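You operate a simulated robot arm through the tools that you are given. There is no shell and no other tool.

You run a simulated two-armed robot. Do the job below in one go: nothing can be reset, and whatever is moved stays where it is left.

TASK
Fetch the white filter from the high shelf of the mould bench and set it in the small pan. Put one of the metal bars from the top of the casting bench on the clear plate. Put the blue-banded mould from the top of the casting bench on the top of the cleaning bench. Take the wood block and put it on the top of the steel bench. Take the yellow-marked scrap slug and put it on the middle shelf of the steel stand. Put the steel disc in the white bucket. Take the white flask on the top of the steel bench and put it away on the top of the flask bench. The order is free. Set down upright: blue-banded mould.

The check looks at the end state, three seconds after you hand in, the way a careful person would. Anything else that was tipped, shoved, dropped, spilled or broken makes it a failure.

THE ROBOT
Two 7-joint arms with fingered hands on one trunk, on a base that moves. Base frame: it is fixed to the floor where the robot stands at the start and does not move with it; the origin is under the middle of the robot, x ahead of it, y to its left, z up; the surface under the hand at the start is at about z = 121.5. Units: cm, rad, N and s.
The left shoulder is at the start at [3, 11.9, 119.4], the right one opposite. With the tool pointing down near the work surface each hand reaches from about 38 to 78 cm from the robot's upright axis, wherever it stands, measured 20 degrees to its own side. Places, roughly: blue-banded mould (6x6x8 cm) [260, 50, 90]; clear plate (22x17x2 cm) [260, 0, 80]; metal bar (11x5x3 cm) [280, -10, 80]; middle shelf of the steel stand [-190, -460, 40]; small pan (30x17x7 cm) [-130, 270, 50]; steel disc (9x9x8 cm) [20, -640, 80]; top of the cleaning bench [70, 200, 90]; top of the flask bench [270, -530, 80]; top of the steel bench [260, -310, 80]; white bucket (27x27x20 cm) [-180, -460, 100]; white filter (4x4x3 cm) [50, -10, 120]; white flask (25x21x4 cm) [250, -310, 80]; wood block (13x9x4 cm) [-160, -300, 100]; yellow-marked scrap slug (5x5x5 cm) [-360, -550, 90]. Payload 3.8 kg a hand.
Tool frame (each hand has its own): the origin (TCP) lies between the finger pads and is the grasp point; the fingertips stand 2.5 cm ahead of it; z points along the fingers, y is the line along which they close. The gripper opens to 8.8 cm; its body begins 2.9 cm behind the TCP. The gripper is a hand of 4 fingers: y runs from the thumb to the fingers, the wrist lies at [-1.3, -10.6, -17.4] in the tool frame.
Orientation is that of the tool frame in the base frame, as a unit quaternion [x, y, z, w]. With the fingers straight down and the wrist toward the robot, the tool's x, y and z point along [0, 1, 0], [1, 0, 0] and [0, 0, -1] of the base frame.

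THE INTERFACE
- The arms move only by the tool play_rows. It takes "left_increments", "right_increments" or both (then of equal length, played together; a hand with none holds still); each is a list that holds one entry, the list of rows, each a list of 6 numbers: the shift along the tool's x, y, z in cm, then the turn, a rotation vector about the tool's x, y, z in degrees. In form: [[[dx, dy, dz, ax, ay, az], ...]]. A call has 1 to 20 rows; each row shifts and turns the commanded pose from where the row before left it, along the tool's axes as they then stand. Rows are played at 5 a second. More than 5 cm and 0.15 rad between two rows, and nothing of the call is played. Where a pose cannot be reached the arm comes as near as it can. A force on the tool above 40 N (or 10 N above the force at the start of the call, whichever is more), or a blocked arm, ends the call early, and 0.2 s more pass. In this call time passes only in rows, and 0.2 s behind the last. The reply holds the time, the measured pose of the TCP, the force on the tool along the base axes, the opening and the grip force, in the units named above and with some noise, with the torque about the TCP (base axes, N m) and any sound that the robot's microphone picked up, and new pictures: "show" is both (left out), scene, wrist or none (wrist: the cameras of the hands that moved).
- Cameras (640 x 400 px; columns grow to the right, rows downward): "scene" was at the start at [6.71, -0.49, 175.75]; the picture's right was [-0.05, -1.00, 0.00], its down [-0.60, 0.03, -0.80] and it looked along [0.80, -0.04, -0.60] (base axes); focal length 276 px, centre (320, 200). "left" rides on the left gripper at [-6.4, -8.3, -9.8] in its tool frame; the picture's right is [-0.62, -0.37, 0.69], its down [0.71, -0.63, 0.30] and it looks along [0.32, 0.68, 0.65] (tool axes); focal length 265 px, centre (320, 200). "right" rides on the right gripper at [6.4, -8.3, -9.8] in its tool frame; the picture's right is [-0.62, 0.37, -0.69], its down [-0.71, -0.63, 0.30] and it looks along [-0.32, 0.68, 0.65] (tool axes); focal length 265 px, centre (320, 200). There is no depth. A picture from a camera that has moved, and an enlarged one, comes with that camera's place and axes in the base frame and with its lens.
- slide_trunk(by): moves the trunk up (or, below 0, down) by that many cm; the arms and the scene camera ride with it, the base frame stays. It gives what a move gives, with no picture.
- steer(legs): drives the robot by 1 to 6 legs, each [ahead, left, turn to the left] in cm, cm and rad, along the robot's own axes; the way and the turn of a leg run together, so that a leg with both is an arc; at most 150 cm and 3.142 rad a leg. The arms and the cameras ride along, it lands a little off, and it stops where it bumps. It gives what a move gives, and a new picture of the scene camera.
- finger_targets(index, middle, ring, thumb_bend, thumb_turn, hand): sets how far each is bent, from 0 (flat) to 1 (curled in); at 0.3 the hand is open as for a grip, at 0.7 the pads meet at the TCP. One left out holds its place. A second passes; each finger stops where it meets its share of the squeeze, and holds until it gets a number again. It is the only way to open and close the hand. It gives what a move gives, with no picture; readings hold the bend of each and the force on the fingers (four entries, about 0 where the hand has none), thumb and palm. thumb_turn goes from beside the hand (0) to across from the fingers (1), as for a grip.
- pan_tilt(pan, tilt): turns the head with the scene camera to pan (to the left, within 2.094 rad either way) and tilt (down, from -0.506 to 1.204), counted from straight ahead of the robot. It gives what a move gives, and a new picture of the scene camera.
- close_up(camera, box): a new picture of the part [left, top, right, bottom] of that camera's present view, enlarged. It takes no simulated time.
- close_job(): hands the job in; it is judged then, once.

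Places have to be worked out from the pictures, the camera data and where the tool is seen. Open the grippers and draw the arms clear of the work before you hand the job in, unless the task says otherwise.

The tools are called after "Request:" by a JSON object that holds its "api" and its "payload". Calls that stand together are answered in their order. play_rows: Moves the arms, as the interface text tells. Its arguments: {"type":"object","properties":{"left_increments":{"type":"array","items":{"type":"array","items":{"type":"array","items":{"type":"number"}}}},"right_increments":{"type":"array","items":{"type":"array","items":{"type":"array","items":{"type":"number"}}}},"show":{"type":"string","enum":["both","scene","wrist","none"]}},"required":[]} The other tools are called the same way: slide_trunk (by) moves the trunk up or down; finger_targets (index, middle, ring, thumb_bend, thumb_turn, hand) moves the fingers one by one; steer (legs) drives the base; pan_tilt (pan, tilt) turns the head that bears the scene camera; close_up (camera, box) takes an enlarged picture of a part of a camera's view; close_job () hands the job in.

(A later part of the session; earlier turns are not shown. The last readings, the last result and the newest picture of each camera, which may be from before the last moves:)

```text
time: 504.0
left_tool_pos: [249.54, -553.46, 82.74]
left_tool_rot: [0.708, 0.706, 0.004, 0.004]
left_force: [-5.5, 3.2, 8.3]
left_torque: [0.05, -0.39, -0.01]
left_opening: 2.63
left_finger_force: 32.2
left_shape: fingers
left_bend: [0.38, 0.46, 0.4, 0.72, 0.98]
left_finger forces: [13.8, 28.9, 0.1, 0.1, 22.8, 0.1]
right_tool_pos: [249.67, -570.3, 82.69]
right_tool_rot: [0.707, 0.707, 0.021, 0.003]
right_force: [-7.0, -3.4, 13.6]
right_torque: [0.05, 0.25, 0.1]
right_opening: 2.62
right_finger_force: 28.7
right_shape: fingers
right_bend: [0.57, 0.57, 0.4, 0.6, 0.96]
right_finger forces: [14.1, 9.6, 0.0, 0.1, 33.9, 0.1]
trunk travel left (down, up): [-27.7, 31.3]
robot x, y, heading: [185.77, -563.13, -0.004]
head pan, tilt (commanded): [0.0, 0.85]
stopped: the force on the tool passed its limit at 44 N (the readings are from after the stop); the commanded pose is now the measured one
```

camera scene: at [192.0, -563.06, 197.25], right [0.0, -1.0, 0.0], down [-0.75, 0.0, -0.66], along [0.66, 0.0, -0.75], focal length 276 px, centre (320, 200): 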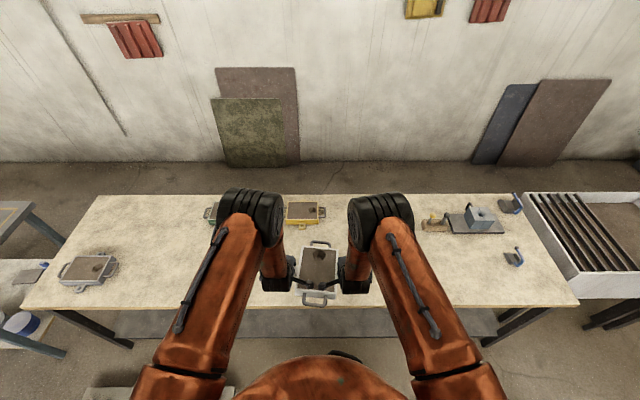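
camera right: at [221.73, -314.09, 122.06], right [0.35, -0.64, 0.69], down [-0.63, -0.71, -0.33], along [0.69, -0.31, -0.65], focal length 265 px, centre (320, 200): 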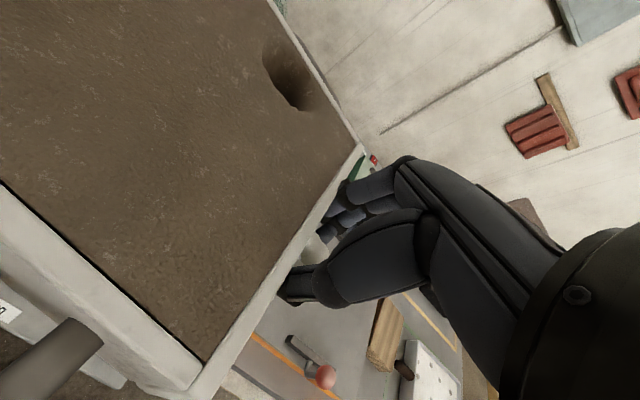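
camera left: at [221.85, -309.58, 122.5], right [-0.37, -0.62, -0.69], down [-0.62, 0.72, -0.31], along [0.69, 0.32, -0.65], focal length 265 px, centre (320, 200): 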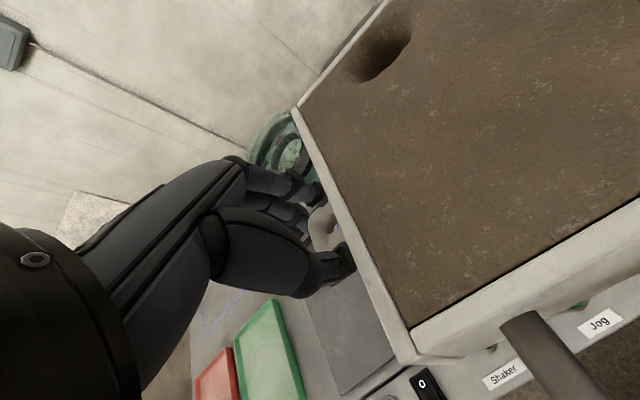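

The flask is down on the bench. I ease up 0.3 cm and open both hands.

Request:
{"api": "slide_trunk", "payload": {"by": 0.3}}

Request:
{"api": "finger_targets", "payload": {"hand": "left", "index": 0.3, "middle": 0.3, "ring": 0.3, "thumb_bend": 0.35}}

Request:
{"api": "finger_targets", "payload": {"hand": "right", "index": 0.3, "middle": 0.3, "ring": 0.3, "thumb_bend": 0.35}}

Request:
{"api": "close_up", "payload": {"camera": "left", "box": [0, 0, 640, 400]}}

Request:
{"api": "close_up", "payload": {"camera": "right", "box": [0, 0, 640, 400]}}

```text
time: 504.5
left_tool_pos: [249.42, -553.36, 82.74]
left_tool_rot: [0.709, 0.706, 0.002, 0.001]
left_force: [-3.4, 3.5, 2.2]
left_torque: [0.09, -0.29, -0.01]
left_opening: 2.66
left_finger_force: 26.9
left_shape: fingers
left_bend: [0.38, 0.47, 0.4, 0.72, 0.98]
left_finger forces: [14.8, 17.8, 0.0, 0.0, 21.2, 0.0]
right_tool_pos: [249.6, -570.39, 82.73]
right_tool_rot: [0.707, 0.707, 0.019, 0.003]
right_force: [-2.0, -3.5, 2.6]
right_torque: [0.04, -0.21, 0.08]
right_opening: 2.65
right_finger_force: 25.0
right_shape: fingers
right_bend: [0.57, 0.57, 0.4, 0.6, 0.96]
right_finger forces: [15.7, 10.6, 0.0, 0.1, 22.9, 0.0]
trunk travel left (down, up): [-28.0, 31.0]
robot x, y, heading: [186.04, -563.28, -0.001]
head pan, tilt (commanded): [0.0, 0.85]
```

```text
time: 505.5
left_tool_pos: [249.49, -553.44, 82.84]
left_tool_rot: [0.709, 0.706, 0.002, 0.001]
left_force: [0.2, -0.8, -0.1]
left_torque: [0.04, -0.03, 0.04]
left_opening: 7.89
left_finger_force: 0.1
left_shape: fingers
left_bend: [0.3, 0.3, 0.3, 0.35, 0.98]
left_finger forces: [0.0, 0.0, 0.0, 0.1, 0.1, 0.1]
right_tool_pos: [249.74, -570.36, 82.69]
right_tool_rot: [0.707, 0.707, 0.018, 0.001]
right_force: [-2.3, -2.5, 2.0]
right_torque: [0.06, -0.13, 0.07]
right_opening: 2.67
right_finger_force: 23.6
right_shape: fingers
right_bend: [0.57, 0.57, 0.4, 0.6, 0.95]
right_finger forces: [14.5, 9.6, 0.1, 0.0, 23.8, 0.0]
trunk travel left (down, up): [-28.0, 31.0]
robot x, y, heading: [185.96, -563.17, -0.002]
head pan, tilt (commanded): [0.0, 0.85]
```

```text
time: 506.5
left_tool_pos: [249.56, -553.33, 82.76]
left_tool_rot: [0.708, 0.706, 0.002, 0.002]
left_force: [0.6, -0.1, 0.3]
left_torque: [-0.03, -0.02, -0.03]
left_opening: 7.89
left_finger_force: 0.0
left_shape: fingers
left_bend: [0.3, 0.3, 0.3, 0.35, 0.98]
left_finger forces: [0.1, 0.1, 0.0, 0.0, 0.1, 0.0]
right_tool_pos: [249.8, -570.31, 82.66]
right_tool_rot: [0.707, 0.707, 0.019, 0.001]
right_force: [0.4, 0.2, 0.7]
right_torque: [0.0, -0.02, 0.02]
right_opening: 7.92
right_finger_force: 0.0
right_shape: fingers
right_bend: [0.3, 0.3, 0.3, 0.35, 0.97]
right_finger forces: [0.1, 0.0, 0.0, 0.0, 0.0, 0.1]
trunk travel left (down, up): [-28.0, 31.0]
robot x, y, heading: [185.95, -563.1, -0.006]
head pan, tilt (commanded): [0.0, 0.85]
```

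```text
1.00 times, centred on (320, 200) of left (not enlarged: the box is as wide or as high as the picture)
camera zoom: at [241.11, -559.72, 92.39], right [-0.37, -0.62, -0.69], down [-0.63, 0.72, -0.31], along [0.69, 0.32, -0.65], focal length 265 px, centre (320, 200)
```

zoom: 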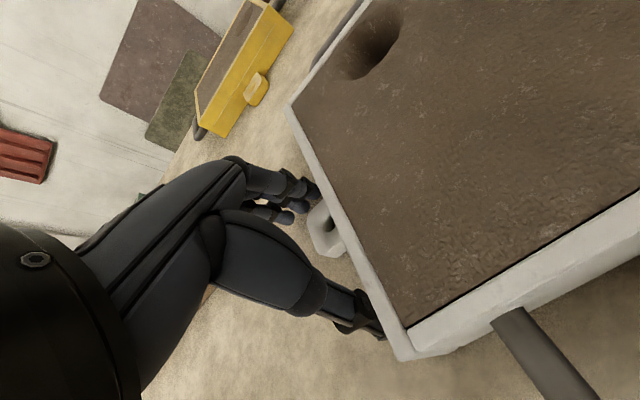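

```text
1.00 times, centred on (320, 200) of right (not enlarged: the box is as wide or as high as the picture)
camera zoom: at [241.19, -564.12, 92.52], right [0.35, -0.64, 0.69], down [-0.62, -0.71, -0.34], along [0.7, -0.31, -0.64], focal length 265 px, centre (320, 200)
```

zoom: 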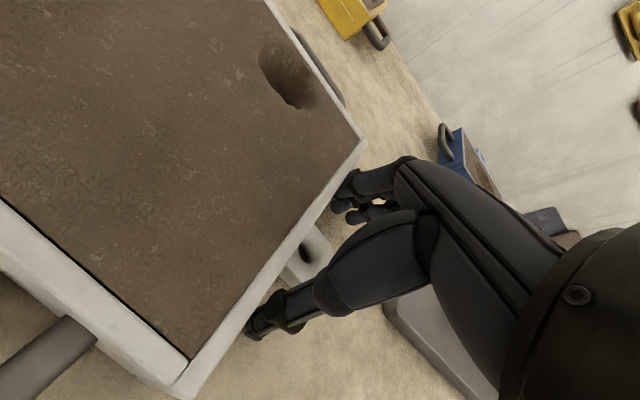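

Both hands are open and free. I raise straight up with the trunk and check the flask.

Request:
{"api": "slide_trunk", "payload": {"by": 8}}

Request:
{"api": "slide_trunk", "payload": {"by": 12}}

Request:
{"api": "play_rows", "payload": {"left_increments": [[[0, -1, -4, 0, 0, 0], [0.5, -3, -3, 0, 0, 0], [1, -3, -3, 0, 0, 0], [1, -3, -3, 0, 0, 0], [1, -3, -3, 0, 0, 0]]], "right_increments": [[[0, -1, -4, 0, 0, 0], [-0.5, -3, -3, 0, 0, 0], [-1, -3, -3, 0, 0, 0], [-1, -3, -3, 0, 0, 0], [-1, -3, -3, 0, 0, 0]]], "show": "scene"}}

Request:
{"api": "close_up", "payload": {"camera": "scene", "box": [200, 150, 440, 310]}}

```text
time: 507.7
left_tool_pos: [249.55, -553.39, 90.73]
left_tool_rot: [0.709, 0.705, 0.002, 0.002]
left_force: [0.3, 1.0, 0.0]
left_torque: [-0.02, 0.01, -0.02]
left_opening: 7.89
left_finger_force: 0.1
left_shape: fingers
left_bend: [0.3, 0.3, 0.3, 0.35, 0.98]
left_finger forces: [0.0, 0.1, 0.1, 0.1, 0.0, 0.0]
right_tool_pos: [249.74, -570.37, 90.71]
right_tool_rot: [0.707, 0.707, 0.019, 0.002]
right_force: [0.1, -0.1, 0.1]
right_torque: [0.0, 0.0, -0.02]
right_opening: 7.91
right_finger_force: 0.2
right_shape: fingers
right_bend: [0.3, 0.3, 0.3, 0.35, 0.97]
right_finger forces: [0.0, 0.0, 0.0, 0.0, 0.0, 0.1]
trunk travel left (down, up): [-36.0, 23.0]
robot x, y, heading: [185.76, -563.09, -0.002]
head pan, tilt (commanded): [0.0, 0.85]
```

```text
time: 509.2
left_tool_pos: [249.56, -553.32, 102.8]
left_tool_rot: [0.708, 0.706, 0.001, 0.002]
left_force: [-0.4, -0.9, -0.6]
left_torque: [0.05, -0.02, 0.01]
left_opening: 7.91
left_finger_force: 0.0
left_shape: fingers
left_bend: [0.3, 0.3, 0.3, 0.35, 0.98]
left_finger forces: [0.0, 0.1, 0.0, 0.0, 0.0, 0.0]
right_tool_pos: [249.78, -570.3, 102.78]
right_tool_rot: [0.707, 0.707, 0.019, 0.002]
right_force: [0.9, -0.7, 0.4]
right_torque: [-0.06, 0.01, 0.0]
right_opening: 7.94
right_finger_force: 0.2
right_shape: fingers
right_bend: [0.3, 0.3, 0.3, 0.35, 0.97]
right_finger forces: [0.1, 0.1, 0.0, 0.0, 0.1, 0.1]
trunk travel left (down, up): [-48.0, 11.0]
robot x, y, heading: [185.47, -563.01, -0.001]
head pan, tilt (commanded): [0.0, 0.85]
```

```text
time: 510.4
left_tool_pos: [236.25, -549.82, 118.96]
left_tool_rot: [0.708, 0.706, 0.002, 0.003]
left_force: [-0.2, 0.4, -0.3]
left_torque: [0.04, 0.02, 0.02]
left_opening: 7.93
left_finger_force: 0.1
left_shape: fingers
left_bend: [0.3, 0.3, 0.3, 0.35, 0.98]
left_finger forces: [0.0, 0.0, 0.0, 0.0, 0.1, 0.1]
right_tool_pos: [235.98, -574.14, 118.54]
right_tool_rot: [0.706, 0.708, 0.019, 0.002]
right_force: [-0.3, 0.8, 0.3]
right_torque: [0.05, -0.01, 0.0]
right_opening: 7.94
right_finger_force: 0.0
right_shape: fingers
right_bend: [0.3, 0.3, 0.3, 0.35, 0.97]
right_finger forces: [0.0, 0.1, 0.0, 0.0, 0.1, 0.1]
trunk travel left (down, up): [-48.0, 11.0]
robot x, y, heading: [185.48, -562.86, -0.004]
head pan, tilt (commanded): [0.0, 0.85]
camera scene: at [191.31, -563.08, 187.06], right [0.0, -1.0, 0.0], down [-0.75, 0.0, -0.66], along [0.66, 0.0, -0.75], focal length 276 px, centre (320, 200)
```

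scene: 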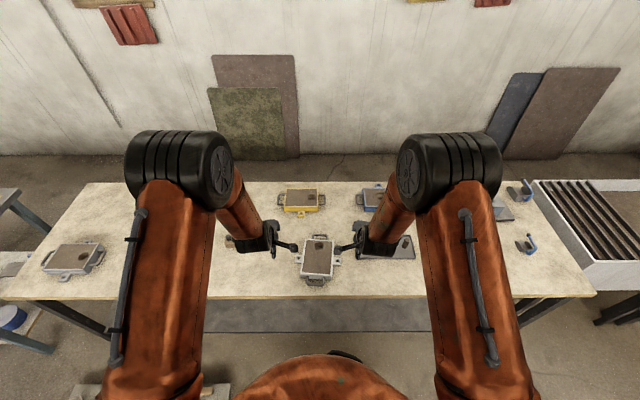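

```text
2.50 times, centred on (320, 230) of scene
camera zoom: at [191.31, -563.08, 187.06], right [0.0, -1.0, 0.0], down [-0.75, 0.0, -0.66], along [0.66, 0.0, -0.75], focal length 690 px, centre (320, 125)
```

zoom: 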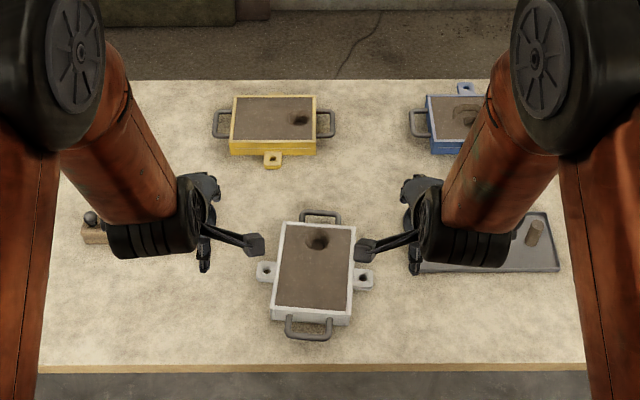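

The white flask sits flat on the flask bench. I raise both arms to travel posture and reset the trunk.

Request:
{"api": "play_rows", "payload": {"left_increments": [[[0.6, -0.8, -4.2, 0, 0, 0], [0.6, -0.8, -4.2, 0, 0, 0], [0.6, -0.8, -4.2, 0, 0, 0], [0.6, -0.8, -4.2, 0, 0, 0], [0.6, -0.8, -4.2, 0, 0, 0], [0.6, -0.8, -4.2, 0, 0, 0], [0.6, 0, -4.2, 0, 0, 0], [0.6, 0, -4.2, 0, 0, 0], [0.6, 0, -4.2, 0, 0, 0]]], "right_increments": [[[-0.6, -0.8, -4.2, 0, 0, 0], [-0.6, -0.8, -4.2, 0, 0, 0], [-0.6, -0.8, -4.2, 0, 0, 0], [-0.6, -0.8, -4.2, 0, 0, 0], [-0.6, -0.8, -4.2, 0, 0, 0], [-0.6, -0.8, -4.2, 0, 0, 0], [-0.6, 0, -4.2, 0, 0, 0], [-0.6, 0, -4.2, 0, 0, 0], [-0.6, 0, -4.2, 0, 0, 0]]], "show": "none"}}

Request:
{"api": "slide_trunk", "payload": {"by": -13}}

Request:
{"api": "pan_tilt", "payload": {"pan": 0.9, "tilt": 0.4}}

```text
time: 512.4
left_tool_pos: [231.28, -544.53, 156.72]
left_tool_rot: [0.709, 0.705, 0.002, 0.002]
left_force: [-0.3, -0.1, 0.3]
left_torque: [0.01, -0.02, -0.04]
left_opening: 7.95
left_finger_force: 0.1
left_shape: fingers
left_bend: [0.3, 0.3, 0.3, 0.35, 0.98]
left_finger forces: [0.0, 0.0, 0.0, 0.0, 0.0, 0.0]
right_tool_pos: [230.38, -580.55, 156.04]
right_tool_rot: [0.707, 0.707, 0.019, 0.002]
right_force: [-0.3, 0.3, 0.8]
right_torque: [-0.03, 0.02, 0.02]
right_opening: 7.91
right_finger_force: 0.0
right_shape: fingers
right_bend: [0.3, 0.3, 0.3, 0.35, 0.97]
right_finger forces: [0.0, 0.1, 0.0, 0.0, 0.0, 0.1]
trunk travel left (down, up): [-48.0, 11.0]
robot x, y, heading: [185.84, -562.98, -0.004]
head pan, tilt (commanded): [0.0, 0.85]
```

```text
time: 514.0
left_tool_pos: [231.33, -544.55, 143.56]
left_tool_rot: [0.708, 0.706, 0.002, 0.002]
left_force: [-0.1, 0.2, -0.2]
left_torque: [-0.01, 0.0, 0.01]
left_opening: 7.9
left_finger_force: 0.2
left_shape: fingers
left_bend: [0.3, 0.3, 0.3, 0.35, 0.98]
left_finger forces: [0.0, 0.0, 0.0, 0.1, 0.0, 0.0]
right_tool_pos: [230.36, -580.58, 143.04]
right_tool_rot: [0.706, 0.708, 0.019, 0.002]
right_force: [-0.1, 0.4, 0.6]
right_torque: [-0.02, 0.01, 0.0]
right_opening: 7.94
right_finger_force: 0.0
right_shape: fingers
right_bend: [0.3, 0.3, 0.3, 0.35, 0.97]
right_finger forces: [0.0, 0.1, 0.1, 0.0, 0.0, 0.0]
trunk travel left (down, up): [-35.0, 24.0]
robot x, y, heading: [185.75, -562.8, -0.006]
head pan, tilt (commanded): [0.0, 0.85]
```

```text
time: 515.2
left_tool_pos: [231.37, -544.61, 143.6]
left_tool_rot: [0.708, 0.706, 0.002, 0.003]
left_force: [-0.5, 1.0, -0.4]
left_torque: [0.01, 0.01, -0.03]
left_opening: 7.92
left_finger_force: 0.1
left_shape: fingers
left_bend: [0.3, 0.3, 0.3, 0.35, 0.98]
left_finger forces: [0.0, 0.0, 0.0, 0.1, 0.0, 0.1]
right_tool_pos: [230.56, -580.64, 143.12]
right_tool_rot: [0.707, 0.707, 0.018, 0.001]
right_force: [-0.2, -0.6, -0.5]
right_torque: [0.02, -0.01, 0.0]
right_opening: 7.92
right_finger_force: 0.0
right_shape: fingers
right_bend: [0.3, 0.3, 0.3, 0.35, 0.97]
right_finger forces: [0.0, 0.0, 0.0, 0.0, 0.0, 0.0]
trunk travel left (down, up): [-35.0, 24.0]
robot x, y, heading: [185.5, -562.61, -0.001]
head pan, tilt (commanded): [0.901, 0.4]
camera scene: at [189.62, -555.81, 177.96], right [0.78, -0.62, 0.0], down [-0.24, -0.3, -0.92], along [0.57, 0.72, -0.39], focal length 276 px, centre (320, 200)
```

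scene: 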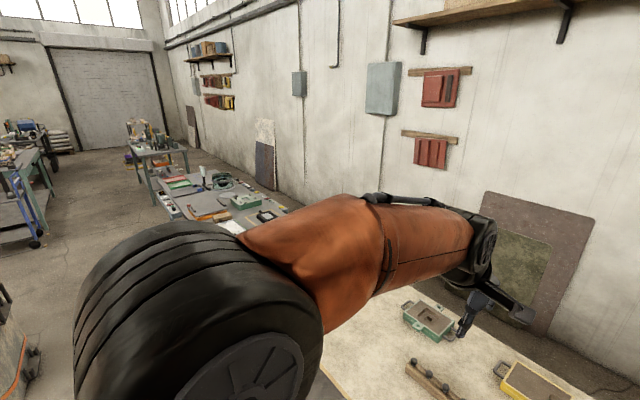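

Next is the casting bench in the north-east. I go back around the dolly and past the kiln by the same route as before.

Request:
{"api": "pan_tilt", "payload": {"pan": 0.0, "tilt": 0.5}}

Request:
{"api": "steer", "payload": {"legs": [[-72, 0, 0], [-48, 110, 0], [85, 63, 0], [32, 45, 0]]}}

Request:
{"api": "pan_tilt", "payload": {"pan": 1.2, "tilt": 0.5}}

```text
time: 516.4
left_tool_pos: [231.36, -544.66, 143.6]
left_tool_rot: [0.708, 0.706, 0.002, 0.002]
left_force: [0.7, -0.3, -0.1]
left_torque: [0.02, -0.02, 0.01]
left_opening: 7.93
left_finger_force: 0.0
left_shape: fingers
left_bend: [0.3, 0.3, 0.3, 0.35, 0.98]
left_finger forces: [0.1, 0.0, 0.0, 0.0, 0.1, 0.0]
right_tool_pos: [230.48, -580.77, 142.9]
right_tool_rot: [0.707, 0.707, 0.019, 0.002]
right_force: [-0.4, 0.1, 0.0]
right_torque: [-0.01, -0.03, 0.0]
right_opening: 7.92
right_finger_force: 0.0
right_shape: fingers
right_bend: [0.3, 0.3, 0.3, 0.35, 0.97]
right_finger forces: [0.0, 0.0, 0.0, 0.1, 0.0, 0.0]
trunk travel left (down, up): [-35.0, 24.0]
robot x, y, heading: [186.14, -563.17, 0.001]
head pan, tilt (commanded): [0.0, 0.499]
camera scene: at [192.94, -563.06, 177.05], right [0.0, -1.0, 0.0], down [-0.48, 0.0, -0.88], along [0.88, 0.0, -0.48], focal length 276 px, centre (320, 200)
```

scene: 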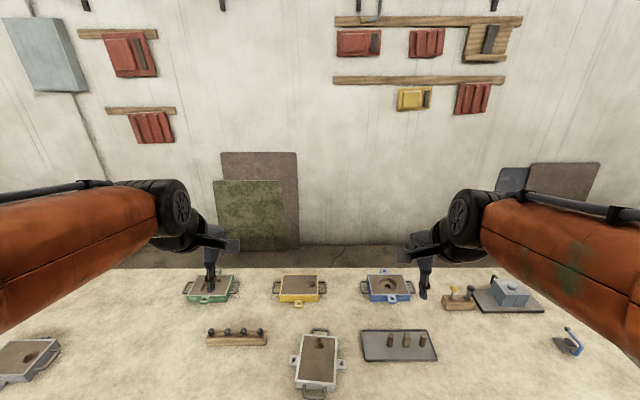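

```text
time: 533.8
left_tool_pos: [225.6, -328.2, 143.65]
left_tool_rot: [0.703, 0.711, 0.001, 0.002]
left_force: [0.6, -0.4, -1.1]
left_torque: [0.02, -0.01, -0.01]
left_opening: 7.91
left_finger_force: 0.0
left_shape: fingers
left_bend: [0.3, 0.3, 0.3, 0.35, 0.98]
left_finger forces: [0.0, 0.0, 0.0, 0.0, 0.1, 0.0]
right_tool_pos: [225.17, -364.15, 143.0]
right_tool_rot: [0.702, 0.712, 0.018, 0.001]
right_force: [0.2, 0.2, 0.0]
right_torque: [0.02, 0.04, -0.02]
right_opening: 7.93
right_finger_force: 0.2
right_shape: fingers
right_bend: [0.3, 0.3, 0.3, 0.35, 0.97]
right_finger forces: [0.0, 0.0, 0.1, 0.1, 0.0, 0.0]
trunk travel left (down, up): [-35.0, 24.0]
robot x, y, heading: [180.25, -347.54, 0.014]
head pan, tilt (commanded): [0.0, 0.499]
camera scene: at [187.41, -347.23, 177.05], right [0.01, -1.0, 0.0], down [-0.48, -0.01, -0.88], along [0.88, 0.01, -0.48], focal length 276 px, centre (320, 200)
```

scene: 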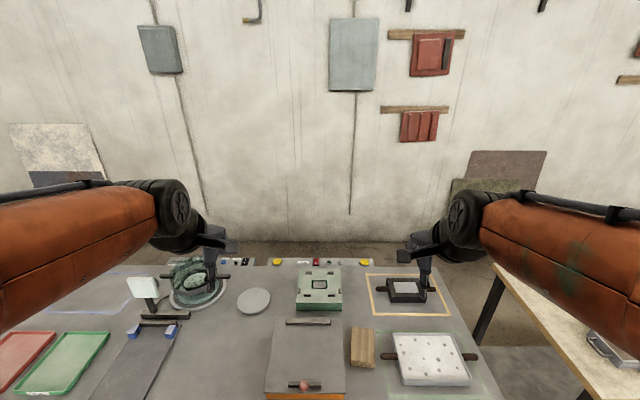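

```text
time: 535.2
left_tool_pos: [225.57, -328.24, 143.47]
left_tool_rot: [0.703, 0.711, 0.002, 0.002]
left_force: [0.4, 0.0, 0.8]
left_torque: [0.01, 0.02, -0.01]
left_opening: 7.93
left_finger_force: 0.2
left_shape: fingers
left_bend: [0.3, 0.3, 0.3, 0.35, 0.98]
left_finger forces: [0.1, 0.1, 0.0, 0.0, 0.1, 0.0]
right_tool_pos: [225.1, -364.24, 142.94]
right_tool_rot: [0.702, 0.712, 0.019, 0.001]
right_force: [0.0, 0.1, 0.1]
right_torque: [0.03, -0.02, -0.01]
right_opening: 7.94
right_finger_force: 0.1
right_shape: fingers
right_bend: [0.3, 0.3, 0.3, 0.35, 0.97]
right_finger forces: [0.0, 0.1, 0.0, 0.1, 0.0, 0.1]
trunk travel left (down, up): [-35.0, 24.0]
robot x, y, heading: [180.08, -347.33, 0.012]
head pan, tilt (commanded): [1.201, 0.499]
camera scene: at [181.51, -338.83, 177.05], right [0.94, -0.35, 0.0], down [-0.17, -0.45, -0.88], along [0.31, 0.82, -0.48], focal length 276 px, centre (320, 200)
```

scene: 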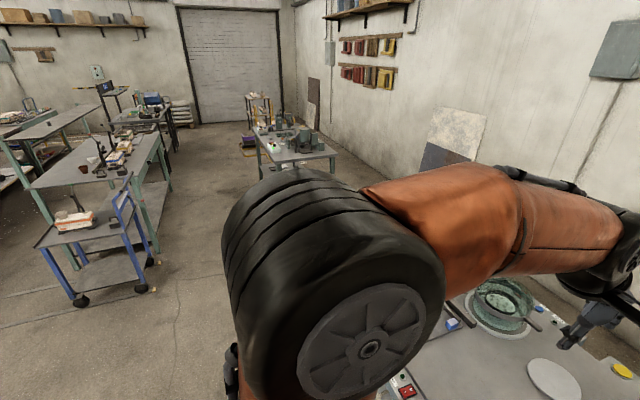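

The way north along x ≈ 180 is clear (the trolley's east side is at x ≈ 102). I strafe north to the casting bench.

Request:
{"api": "pan_tilt", "payload": {"pan": 0.0, "tilt": 0.6}}

Request:
{"api": "steer", "payload": {"legs": [[0, 140, -0.01], [0, 140, 0], [0, 60, 0]]}}

```text
time: 536.6
left_tool_pos: [225.62, -328.25, 143.54]
left_tool_rot: [0.704, 0.71, 0.002, 0.002]
left_force: [-0.4, 0.0, 0.3]
left_torque: [0.03, 0.02, 0.01]
left_opening: 7.93
left_finger_force: 0.0
left_shape: fingers
left_bend: [0.3, 0.3, 0.3, 0.35, 0.98]
left_finger forces: [0.1, 0.0, 0.1, 0.1, 0.1, 0.1]
right_tool_pos: [225.2, -364.23, 142.91]
right_tool_rot: [0.702, 0.712, 0.018, 0.001]
right_force: [-0.4, 0.9, -1.0]
right_torque: [0.01, 0.0, 0.03]
right_opening: 7.91
right_finger_force: 0.0
right_shape: fingers
right_bend: [0.3, 0.3, 0.3, 0.35, 0.97]
right_finger forces: [0.0, 0.2, 0.1, 0.0, 0.0, 0.0]
trunk travel left (down, up): [-35.0, 24.0]
robot x, y, heading: [180.35, -347.25, 0.011]
head pan, tilt (commanded): [0.0, 0.6]
camera scene: at [187.15, -347.23, 176.14], right [0.01, -1.0, 0.0], down [-0.56, -0.01, -0.82], along [0.82, 0.01, -0.57], focal length 276 px, centre (320, 200)
```

scene: 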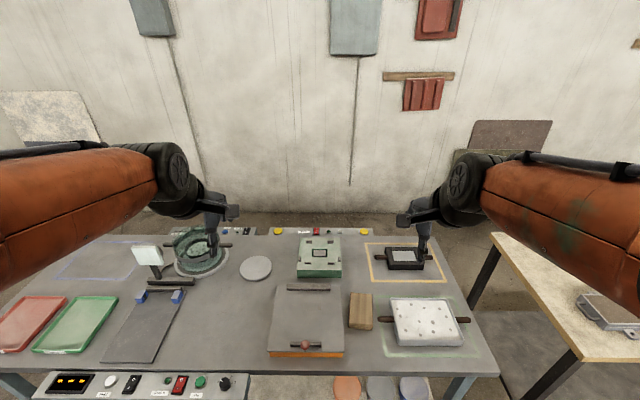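

```text
time: 553.1
left_tool_pos: [224.83, 10.14, 143.56]
left_tool_rot: [0.715, 0.699, 0.001, 0.001]
left_force: [-0.7, -0.7, 0.6]
left_torque: [0.02, 0.04, -0.02]
left_opening: 7.91
left_finger_force: 0.1
left_shape: fingers
left_bend: [0.3, 0.3, 0.3, 0.35, 0.98]
left_finger forces: [0.1, 0.0, 0.0, 0.1, 0.0, 0.1]
right_tool_pos: [223.41, -25.83, 142.93]
right_tool_rot: [0.713, 0.701, 0.018, 0.002]
right_force: [-0.5, -1.0, 0.7]
right_torque: [0.0, 0.04, 0.0]
right_opening: 7.95
right_finger_force: 0.1
right_shape: fingers
right_bend: [0.3, 0.3, 0.3, 0.35, 0.97]
right_finger forces: [0.0, 0.0, 0.1, 0.0, 0.0, 0.1]
trunk travel left (down, up): [-35.0, 24.0]
robot x, y, heading: [178.97, -7.5, -0.022]
head pan, tilt (commanded): [0.0, 0.6]
camera scene: at [185.87, -7.74, 176.14], right [-0.02, -1.0, 0.0], down [-0.56, 0.01, -0.82], along [0.82, -0.02, -0.57], focal length 276 px, centre (320, 200)
```

scene: 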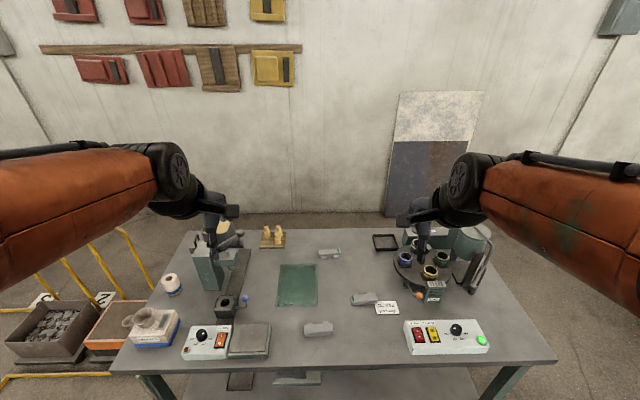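

I'm in front of the casting bench: the blue-banded mould at left front, the clear green plate in the middle and three grey metal bars. I tilt down and zoom in.

Request:
{"api": "pan_tilt", "payload": {"pan": 0.0, "tilt": 0.85}}

Request:
{"api": "close_up", "payload": {"camera": "scene", "box": [230, 150, 430, 275]}}

Request:
{"api": "close_up", "payload": {"camera": "scene", "box": [120, 150, 280, 275]}}

```text
time: 553.9
left_tool_pos: [224.94, 10.08, 143.66]
left_tool_rot: [0.714, 0.7, 0.002, 0.002]
left_force: [0.6, -0.5, -0.2]
left_torque: [0.01, 0.0, 0.01]
left_opening: 7.92
left_finger_force: 0.1
left_shape: fingers
left_bend: [0.3, 0.3, 0.3, 0.35, 0.98]
left_finger forces: [0.0, 0.1, 0.0, 0.0, 0.1, 0.0]
right_tool_pos: [223.43, -25.86, 142.97]
right_tool_rot: [0.713, 0.701, 0.018, 0.001]
right_force: [-0.1, 0.1, 0.8]
right_torque: [-0.03, 0.01, 0.03]
right_opening: 7.93
right_finger_force: 0.1
right_shape: fingers
right_bend: [0.3, 0.3, 0.3, 0.35, 0.97]
right_finger forces: [0.1, 0.0, 0.1, 0.0, 0.1, 0.0]
trunk travel left (down, up): [-35.0, 24.0]
robot x, y, heading: [179.31, -7.39, -0.019]
head pan, tilt (commanded): [0.0, 0.85]
camera scene: at [184.85, -7.7, 174.06], right [-0.02, -1.0, 0.0], down [-0.75, 0.02, -0.66], along [0.66, -0.01, -0.75], focal length 276 px, centre (320, 200)
```

scene: 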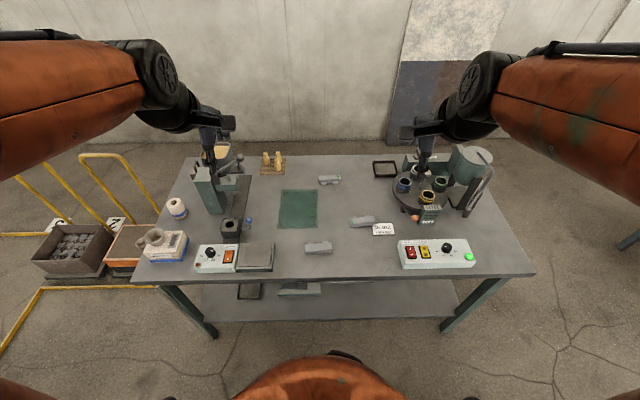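

```text
3.20 times, centred on (330, 212) of scene
camera zoom: at [184.85, -7.7, 174.06], right [-0.02, -1.0, 0.0], down [-0.75, 0.02, -0.66], along [0.66, -0.01, -0.75], focal length 883 px, centre (288, 160)
```

zoom: 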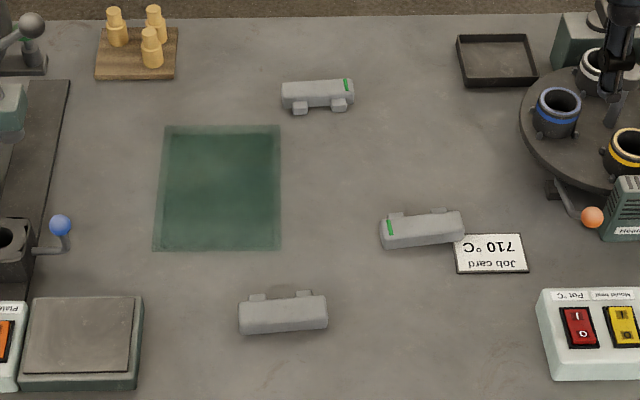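

```text
3.20 times, centred on (200, 212) of scene
camera zoom: at [184.85, -7.7, 174.06], right [-0.02, -1.0, 0.0], down [-0.75, 0.02, -0.66], along [0.66, -0.01, -0.75], focal length 883 px, centre (704, 160)
```

zoom: 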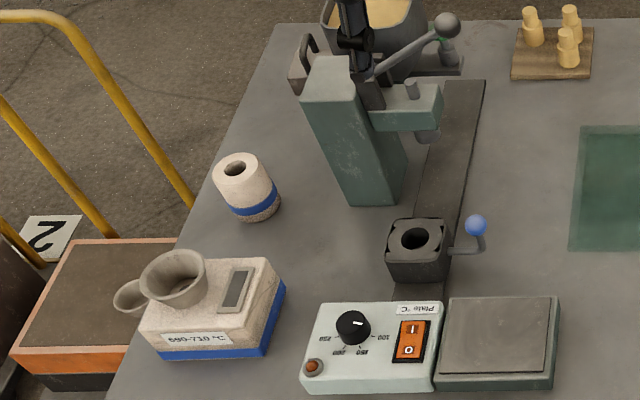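

The blue-banded mould is the white cylinder with the blue ring at about [258.6, 50.3]; the clear plate is centred at [261, 0.4]; the nearest bar lies at [240, -7.8] along y. I move closer and a bit left so the right hand can move the bar onto the plate.

Request:
{"api": "steer", "payload": {"legs": [[7, 22, 0.02]]}}

Request:
{"api": "pan_tilt", "payload": {"pan": -0.2, "tilt": 0.85}}

Request:
{"api": "close_up", "payload": {"camera": "scene", "box": [220, 150, 420, 275]}}

Request:
{"api": "close_up", "payload": {"camera": "right", "box": [0, 0, 640, 400]}}

```text
time: 555.6
left_tool_pos: [231.65, 32.92, 143.56]
left_tool_rot: [0.707, 0.707, 0.002, 0.002]
left_force: [-0.8, -0.2, -0.2]
left_torque: [0.01, 0.01, 0.01]
left_opening: 7.91
left_finger_force: 0.1
left_shape: fingers
left_bend: [0.3, 0.3, 0.3, 0.35, 0.98]
left_finger forces: [0.0, 0.0, 0.1, 0.0, 0.0, 0.1]
right_tool_pos: [230.86, -3.22, 142.96]
right_tool_rot: [0.706, 0.708, 0.018, 0.001]
right_force: [0.0, 0.1, 0.3]
right_torque: [0.01, 0.04, 0.01]
right_opening: 7.92
right_finger_force: 0.1
right_shape: fingers
right_bend: [0.3, 0.3, 0.3, 0.35, 0.97]
right_finger forces: [0.0, 0.1, 0.0, 0.0, 0.1, 0.0]
trunk travel left (down, up): [-35.0, 24.0]
robot x, y, heading: [186.3, 14.75, 0.001]
head pan, tilt (commanded): [0.0, 0.85]
camera scene: at [192.05, 14.33, 174.05], right [0.0, -1.0, 0.0], down [-0.75, 0.0, -0.66], along [0.66, 0.0, -0.75], focal length 276 px, centre (320, 200)
```

scene: 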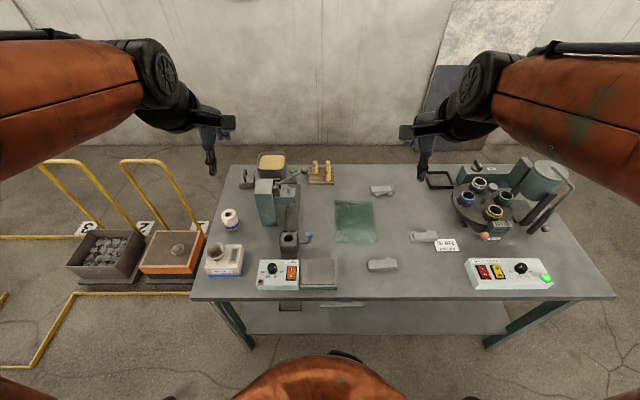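

```text
time: 556.3
left_tool_pos: [231.68, 32.81, 143.65]
left_tool_rot: [0.708, 0.706, 0.001, 0.002]
left_force: [0.0, 0.2, -0.6]
left_torque: [-0.02, 0.0, -0.01]
left_opening: 7.94
left_finger_force: 0.1
left_shape: fingers
left_bend: [0.3, 0.3, 0.3, 0.35, 0.98]
left_finger forces: [0.1, 0.0, 0.0, 0.0, 0.0, 0.0]
right_tool_pos: [230.93, -3.16, 142.91]
right_tool_rot: [0.706, 0.708, 0.018, 0.002]
right_force: [-0.5, 0.4, -0.4]
right_torque: [-0.02, -0.01, -0.01]
right_opening: 7.92
right_finger_force: 0.0
right_shape: fingers
right_bend: [0.3, 0.3, 0.3, 0.35, 0.97]
right_finger forces: [0.1, 0.0, 0.0, 0.1, 0.0, 0.0]
trunk travel left (down, up): [-35.0, 24.0]
robot x, y, heading: [186.3, 14.48, 0.0]
head pan, tilt (commanded): [-0.201, 0.85]
camera scene: at [191.91, 12.83, 174.05], right [-0.2, -0.98, 0.0], down [-0.74, 0.15, -0.66], along [0.65, -0.13, -0.75], focal length 276 px, centre (320, 200)
```

scene: 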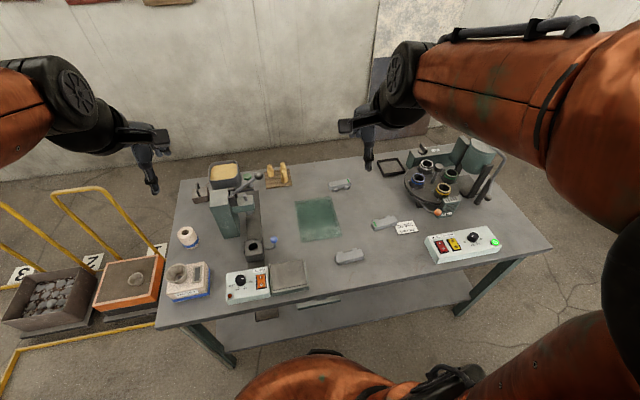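

```text
3.20 times, centred on (320, 212) of scene
camera zoom: at [191.91, 12.83, 174.05], right [-0.2, -0.98, 0.0], down [-0.74, 0.15, -0.66], along [0.65, -0.13, -0.75], focal length 883 px, centre (320, 160)
```

zoom: 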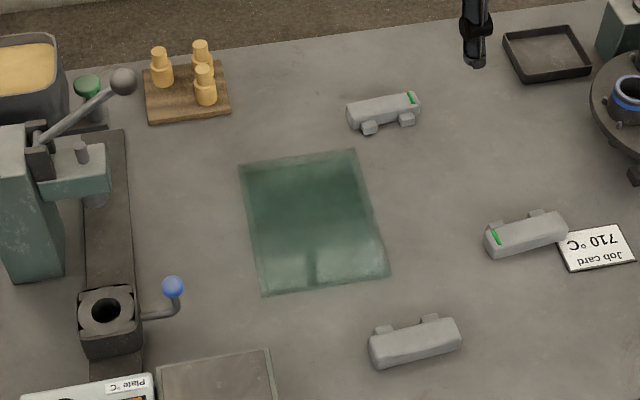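

```text
1.00 times, centred on (320, 200) of right (not enlarged: the box is as wide or as high as the picture)
camera zoom: at [222.31, 3.14, 152.73], right [0.35, -0.64, 0.69], down [-0.62, -0.71, -0.34], along [0.7, -0.31, -0.64], focal length 265 px, centre (320, 200)
```

zoom: 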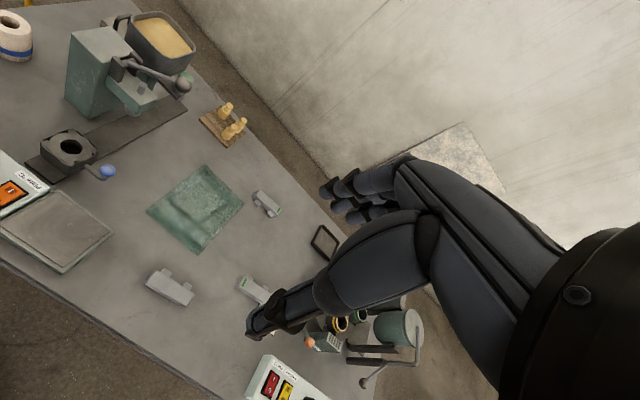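

The bar's centre is [240.4, -7.8] (top z ≈ 85, turned 5°), and the plate spans x 251–273, y -8…8. I bring the right hand above the bar.

Request:
{"api": "play_rows", "payload": {"right_increments": [[[-0.46, 0.95, 4.3, 0, 0, 0], [-0.46, 0.95, 4.3, 0, 0, 0], [-0.46, 0.95, 4.3, 0, 0, 0], [-0.46, 0.95, 4.3, 0, 0, 0], [-0.46, 0.95, 4.3, 0, 0, 0], [-0.46, 0.95, 4.3, 0, 0, 0], [-0.46, 0.95, 4.3, 0, 0, 0], [-0.46, 0.95, 4.3, 0, 0, 0], [-0.46, 0.95, 4.3, 0, 0, 0], [-0.46, 0.95, 4.3, 0, 0, -5]]], "show": "both"}}

```text
time: 558.5
left_tool_pos: [231.84, 32.66, 143.56]
left_tool_rot: [0.707, 0.707, 0.002, 0.001]
left_force: [1.0, -0.3, -0.3]
left_torque: [-0.02, 0.0, 0.01]
left_opening: 7.92
left_finger_force: 0.0
left_shape: fingers
left_bend: [0.3, 0.3, 0.3, 0.35, 0.98]
left_finger forces: [0.0, 0.0, 0.0, 0.0, 0.0, 0.1]
right_tool_pos: [241.98, -6.77, 100.06]
right_tool_rot: [0.674, 0.738, 0.019, 0.002]
right_force: [0.7, -0.7, 0.0]
right_torque: [-0.01, -0.02, 0.02]
right_opening: 7.92
right_finger_force: 0.1
right_shape: fingers
right_bend: [0.3, 0.3, 0.3, 0.35, 0.97]
right_finger forces: [0.0, 0.0, 0.0, 0.0, 0.0, 0.0]
trunk travel left (down, up): [-35.0, 24.0]
robot x, y, heading: [186.16, 14.2, 0.0]
head pan, tilt (commanded): [-0.201, 0.85]
camera scene: at [192.02, 12.58, 174.04], right [-0.2, -0.98, 0.0], down [-0.74, 0.15, -0.66], along [0.65, -0.13, -0.75], focal length 276 px, centre (320, 200)
camera right: at [232.86, -1.31, 109.81], right [0.4, -0.6, 0.69], down [-0.55, -0.76, -0.34], along [0.73, -0.25, -0.64], focal length 265 px, centre (320, 200)
```

scene: 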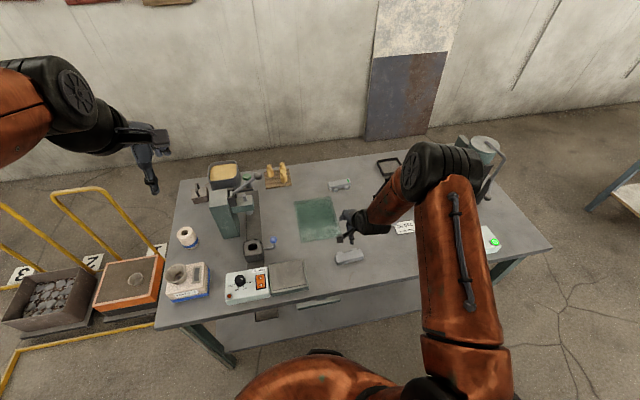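
right: 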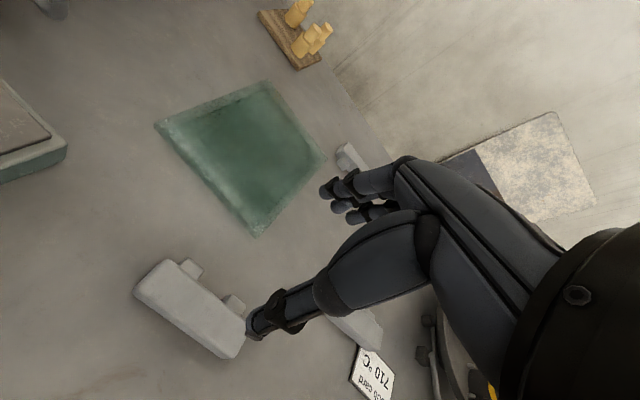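

The bar's centre is at about [240.3, -7.6]. I correct by 1.6 cm and lower to z ≈ 91.

Request:
{"api": "play_rows", "payload": {"right_increments": [[[-0.75, -1.6, 3, 0, 0, 0], [0, 0, 3, 0, 0, 0], [0, 0, 3, 0, 0, 0]]], "show": "both"}}

```text
time: 559.3
left_tool_pos: [231.78, 32.96, 143.65]
left_tool_rot: [0.708, 0.707, 0.002, 0.002]
left_force: [-0.8, 0.5, -0.8]
left_torque: [0.01, 0.0, 0.0]
left_opening: 7.9
left_finger_force: 0.1
left_shape: fingers
left_bend: [0.3, 0.3, 0.3, 0.35, 0.98]
left_finger forces: [0.1, 0.1, 0.0, 0.0, 0.0, 0.1]
right_tool_pos: [240.34, -7.34, 91.04]
right_tool_rot: [0.675, 0.738, 0.02, 0.002]
right_force: [0.6, -1.0, -0.2]
right_torque: [0.01, 0.0, 0.0]
right_opening: 7.96
right_finger_force: 0.0
right_shape: fingers
right_bend: [0.3, 0.3, 0.3, 0.35, 0.97]
right_finger forces: [0.0, 0.1, 0.1, 0.1, 0.0, 0.0]
trunk travel left (down, up): [-35.0, 24.0]
robot x, y, heading: [186.06, 14.8, -0.004]
head pan, tilt (commanded): [-0.201, 0.85]
camera scene: at [191.92, 12.75, 174.05], right [-0.2, -0.98, 0.0], down [-0.74, 0.15, -0.66], along [0.65, -0.13, -0.75], focal length 276 px, centre (320, 200)
camera right: at [231.26, -1.84, 100.88], right [0.4, -0.6, 0.69], down [-0.55, -0.76, -0.34], along [0.73, -0.25, -0.64], focal length 265 px, centre (320, 200)
```

scene: 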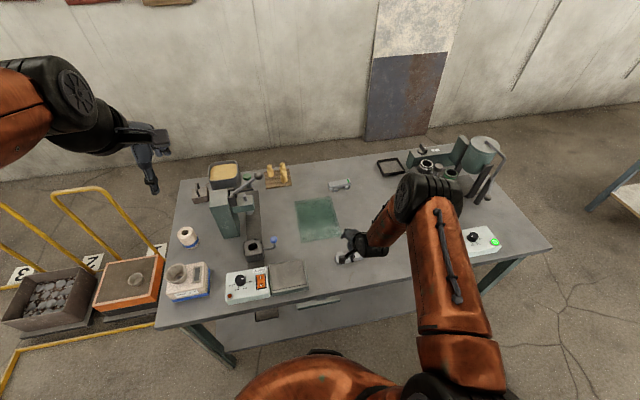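
right: 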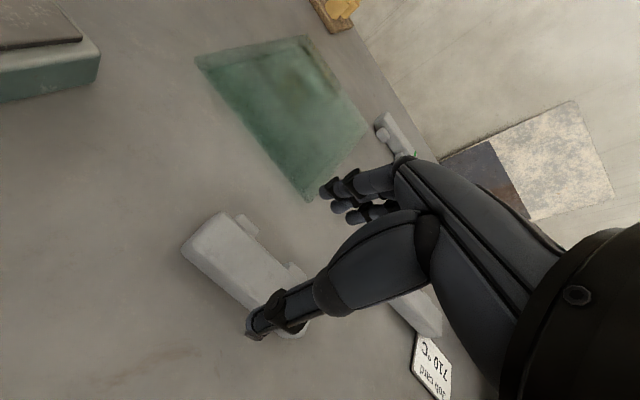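

The bar lies between thumb and fingers. I lower to z ≈ 85.1 and close the right hand.

Request:
{"api": "play_rows", "payload": {"right_increments": [[[0, -0.2, 2, 0, 0, 0], [0, 0, 2, 0, 0, 0], [0, 0, 1.9, 0, 0, 0]]], "show": "none"}}

Request:
{"api": "finger_targets", "payload": {"hand": "right", "index": 0.8, "middle": 0.8, "ring": 0.8, "thumb_bend": 0.8}}

Request:
{"api": "close_up", "payload": {"camera": "right", "box": [120, 120, 440, 370]}}

```text
time: 560.1
left_tool_pos: [231.75, 32.9, 143.56]
left_tool_rot: [0.708, 0.706, 0.002, 0.002]
left_force: [-1.0, 0.9, 0.3]
left_torque: [0.03, 0.0, -0.01]
left_opening: 7.9
left_finger_force: 0.0
left_shape: fingers
left_bend: [0.3, 0.3, 0.3, 0.35, 0.98]
left_finger forces: [0.0, 0.1, 0.0, 0.0, 0.0, 0.0]
right_tool_pos: [240.35, -7.22, 85.15]
right_tool_rot: [0.675, 0.738, 0.019, 0.002]
right_force: [0.6, 1.0, 0.7]
right_torque: [-0.02, 0.01, 0.01]
right_opening: 7.93
right_finger_force: 0.1
right_shape: fingers
right_bend: [0.3, 0.3, 0.3, 0.35, 0.97]
right_finger forces: [0.0, 0.1, 0.1, 0.0, 0.0, 0.0]
trunk travel left (down, up): [-35.0, 24.0]
robot x, y, heading: [186.43, 14.32, -0.004]
head pan, tilt (commanded): [-0.201, 0.85]
```

```text
time: 561.1
left_tool_pos: [231.84, 32.85, 143.63]
left_tool_rot: [0.708, 0.706, 0.002, 0.002]
left_force: [0.0, -0.2, -0.3]
left_torque: [0.01, -0.02, 0.01]
left_opening: 7.92
left_finger_force: 0.0
left_shape: fingers
left_bend: [0.3, 0.3, 0.3, 0.35, 0.98]
left_finger forces: [0.1, 0.1, 0.0, 0.0, 0.0, 0.0]
right_tool_pos: [240.27, -7.27, 85.23]
right_tool_rot: [0.674, 0.738, 0.019, 0.001]
right_force: [0.1, -0.7, 0.4]
right_torque: [-0.03, 0.02, 0.03]
right_opening: 2.76
right_finger_force: 26.0
right_shape: fingers
right_bend: [0.73, 0.74, 0.67, 0.51, 0.91]
right_finger forces: [12.4, 6.3, 8.9, 0.0, 23.7, 0.0]
trunk travel left (down, up): [-35.0, 24.0]
robot x, y, heading: [186.16, 14.41, -0.002]
head pan, tilt (commanded): [-0.201, 0.85]
```

```text
1.60 times, centred on (280, 245) of right
camera zoom: at [231.22, -1.81, 94.9], right [0.4, -0.6, 0.69], down [-0.56, -0.76, -0.34], along [0.73, -0.25, -0.64], focal length 425 px, centre (384, 128)
```

zoom: 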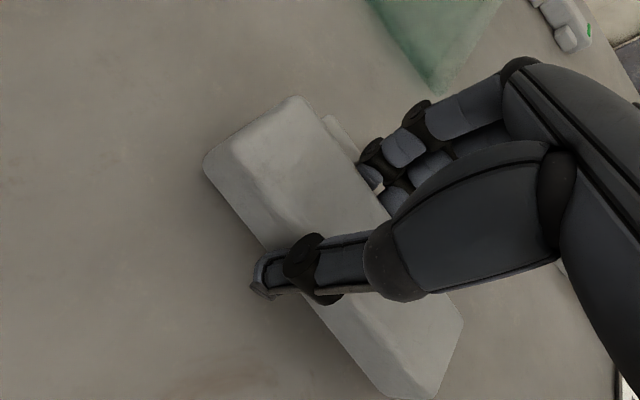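

The bar is gripped (about 24 N). I lift it and check.

Request:
{"api": "play_rows", "payload": {"right_increments": [[[0, 0, -1, 0, 0, 0], [0, 0, -2, 0, 0, 0], [0, 0, -3.5, 0, 0, 0], [0, 0, -3.5, 0, 0, 0]]], "show": "both"}}

```text
time: 562.1
left_tool_pos: [231.6, 32.82, 143.57]
left_tool_rot: [0.708, 0.707, 0.002, 0.002]
left_force: [0.4, -0.4, -0.2]
left_torque: [-0.01, 0.0, -0.01]
left_opening: 7.91
left_finger_force: 0.0
left_shape: fingers
left_bend: [0.3, 0.3, 0.3, 0.35, 0.98]
left_finger forces: [0.0, 0.1, 0.0, 0.0, 0.0, 0.0]
right_tool_pos: [239.94, -7.36, 95.15]
right_tool_rot: [0.675, 0.738, 0.019, 0.002]
right_force: [-1.2, 0.5, -2.4]
right_torque: [0.01, -0.04, 0.02]
right_opening: 2.75
right_finger_force: 26.2
right_shape: fingers
right_bend: [0.73, 0.74, 0.67, 0.51, 0.91]
right_finger forces: [13.8, 6.1, 8.3, 0.0, 23.3, 0.1]
trunk travel left (down, up): [-35.0, 24.0]
robot x, y, heading: [186.45, 14.5, 0.002]
head pan, tilt (commanded): [-0.201, 0.85]
camera scene: at [191.85, 12.76, 174.05], right [-0.2, -0.98, 0.0], down [-0.74, 0.15, -0.66], along [0.65, -0.13, -0.75], focal length 276 px, centre (320, 200)
camera right: at [230.8, -1.95, 104.94], right [0.4, -0.6, 0.69], down [-0.56, -0.76, -0.34], along [0.73, -0.25, -0.64], focal length 265 px, centre (320, 200)
```

scene: 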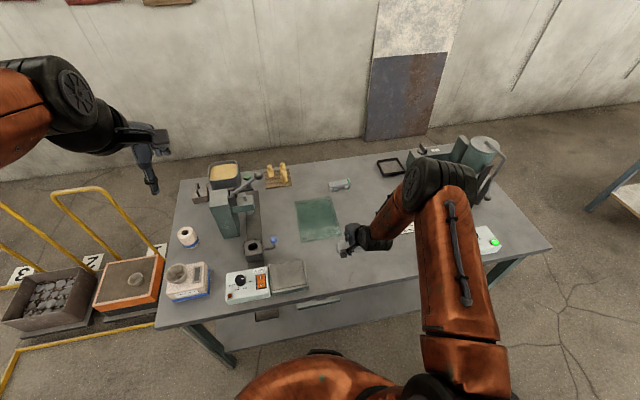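
right: 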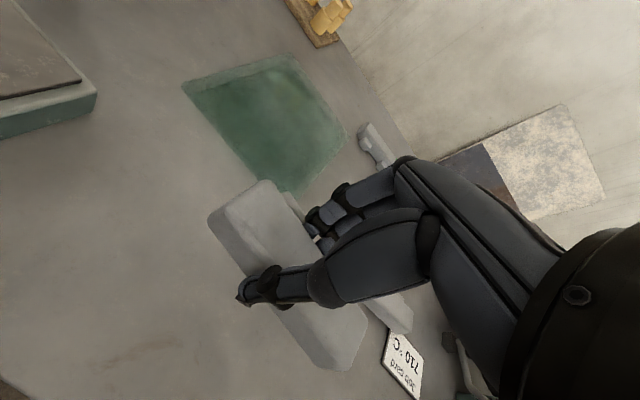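

The bar is lifted cleanly. I carry it over the plate centre.

Request:
{"api": "play_rows", "payload": {"right_increments": [[[1.12, 3.78, 0, 0, 0, 0], [1.12, 3.78, 0, 0, 0, 0], [1.12, 3.78, 0, 0, 0, 0], [1.12, 3.78, 0, 0, 0, 0], [1.12, 3.78, 0, 0, 0, 0], [1.12, 3.78, 0, 0, 0, 5]]], "show": "both"}}

Request:
{"api": "close_up", "payload": {"camera": "scene", "box": [240, 160, 400, 260]}}

```text
time: 563.5
left_tool_pos: [231.77, 33.01, 143.58]
left_tool_rot: [0.708, 0.707, 0.002, 0.002]
left_force: [0.8, 0.3, -0.1]
left_torque: [-0.02, 0.02, 0.0]
left_opening: 7.93
left_finger_force: 0.0
left_shape: fingers
left_bend: [0.3, 0.3, 0.3, 0.35, 0.98]
left_finger forces: [0.0, 0.0, 0.1, 0.0, 0.0, 0.1]
right_tool_pos: [258.01, 1.36, 94.86]
right_tool_rot: [0.699, 0.715, 0.019, 0.001]
right_force: [-0.7, 0.5, -1.9]
right_torque: [0.0, -0.04, -0.01]
right_opening: 2.72
right_finger_force: 24.4
right_shape: fingers
right_bend: [0.73, 0.74, 0.68, 0.51, 0.91]
right_finger forces: [13.3, 6.0, 7.8, 0.0, 22.4, 0.2]
right hand out of reach, approached as far as the arm can: row 6
trunk travel left (down, up): [-35.0, 24.0]
robot x, y, heading: [186.08, 14.41, -0.001]
head pan, tilt (commanded): [-0.201, 0.85]
camera scene: at [191.9, 12.85, 174.05], right [-0.2, -0.98, 0.0], down [-0.74, 0.15, -0.66], along [0.65, -0.13, -0.75], focal length 276 px, centre (320, 200)
camera right: at [249.28, 7.4, 104.69], right [0.36, -0.63, 0.69], down [-0.6, -0.72, -0.34], along [0.71, -0.29, -0.64], focal length 265 px, centre (320, 200)
```

scene: 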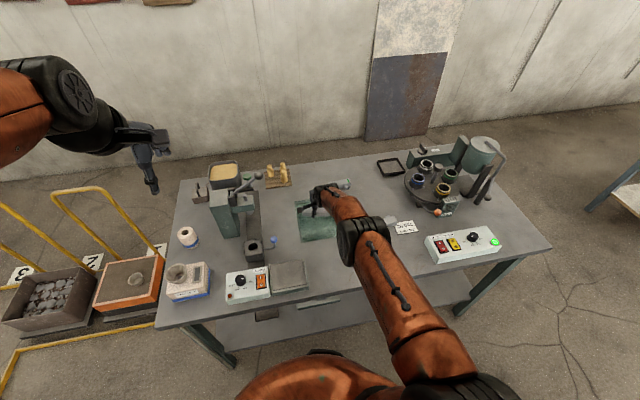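
right: 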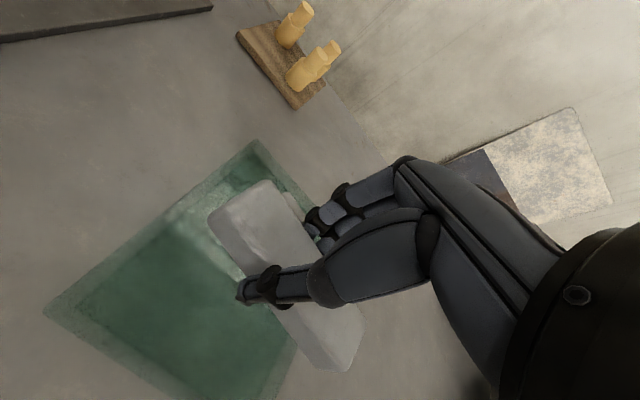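

```text
4.00 times, centred on (320, 210) of scene
camera zoom: at [191.9, 12.85, 174.05], right [-0.2, -0.98, 0.0], down [-0.74, 0.15, -0.66], along [0.65, -0.13, -0.75], focal length 1104 px, centre (320, 160)
```

zoom: 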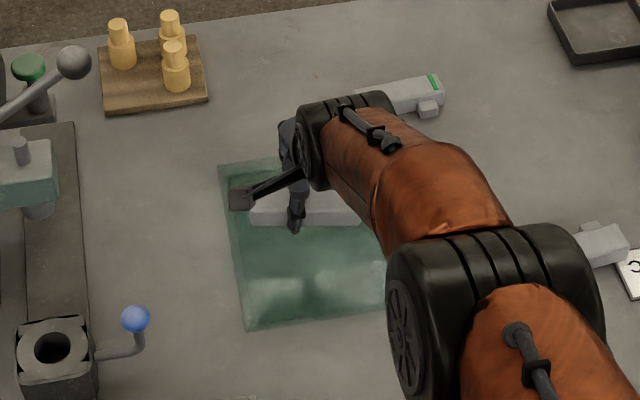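

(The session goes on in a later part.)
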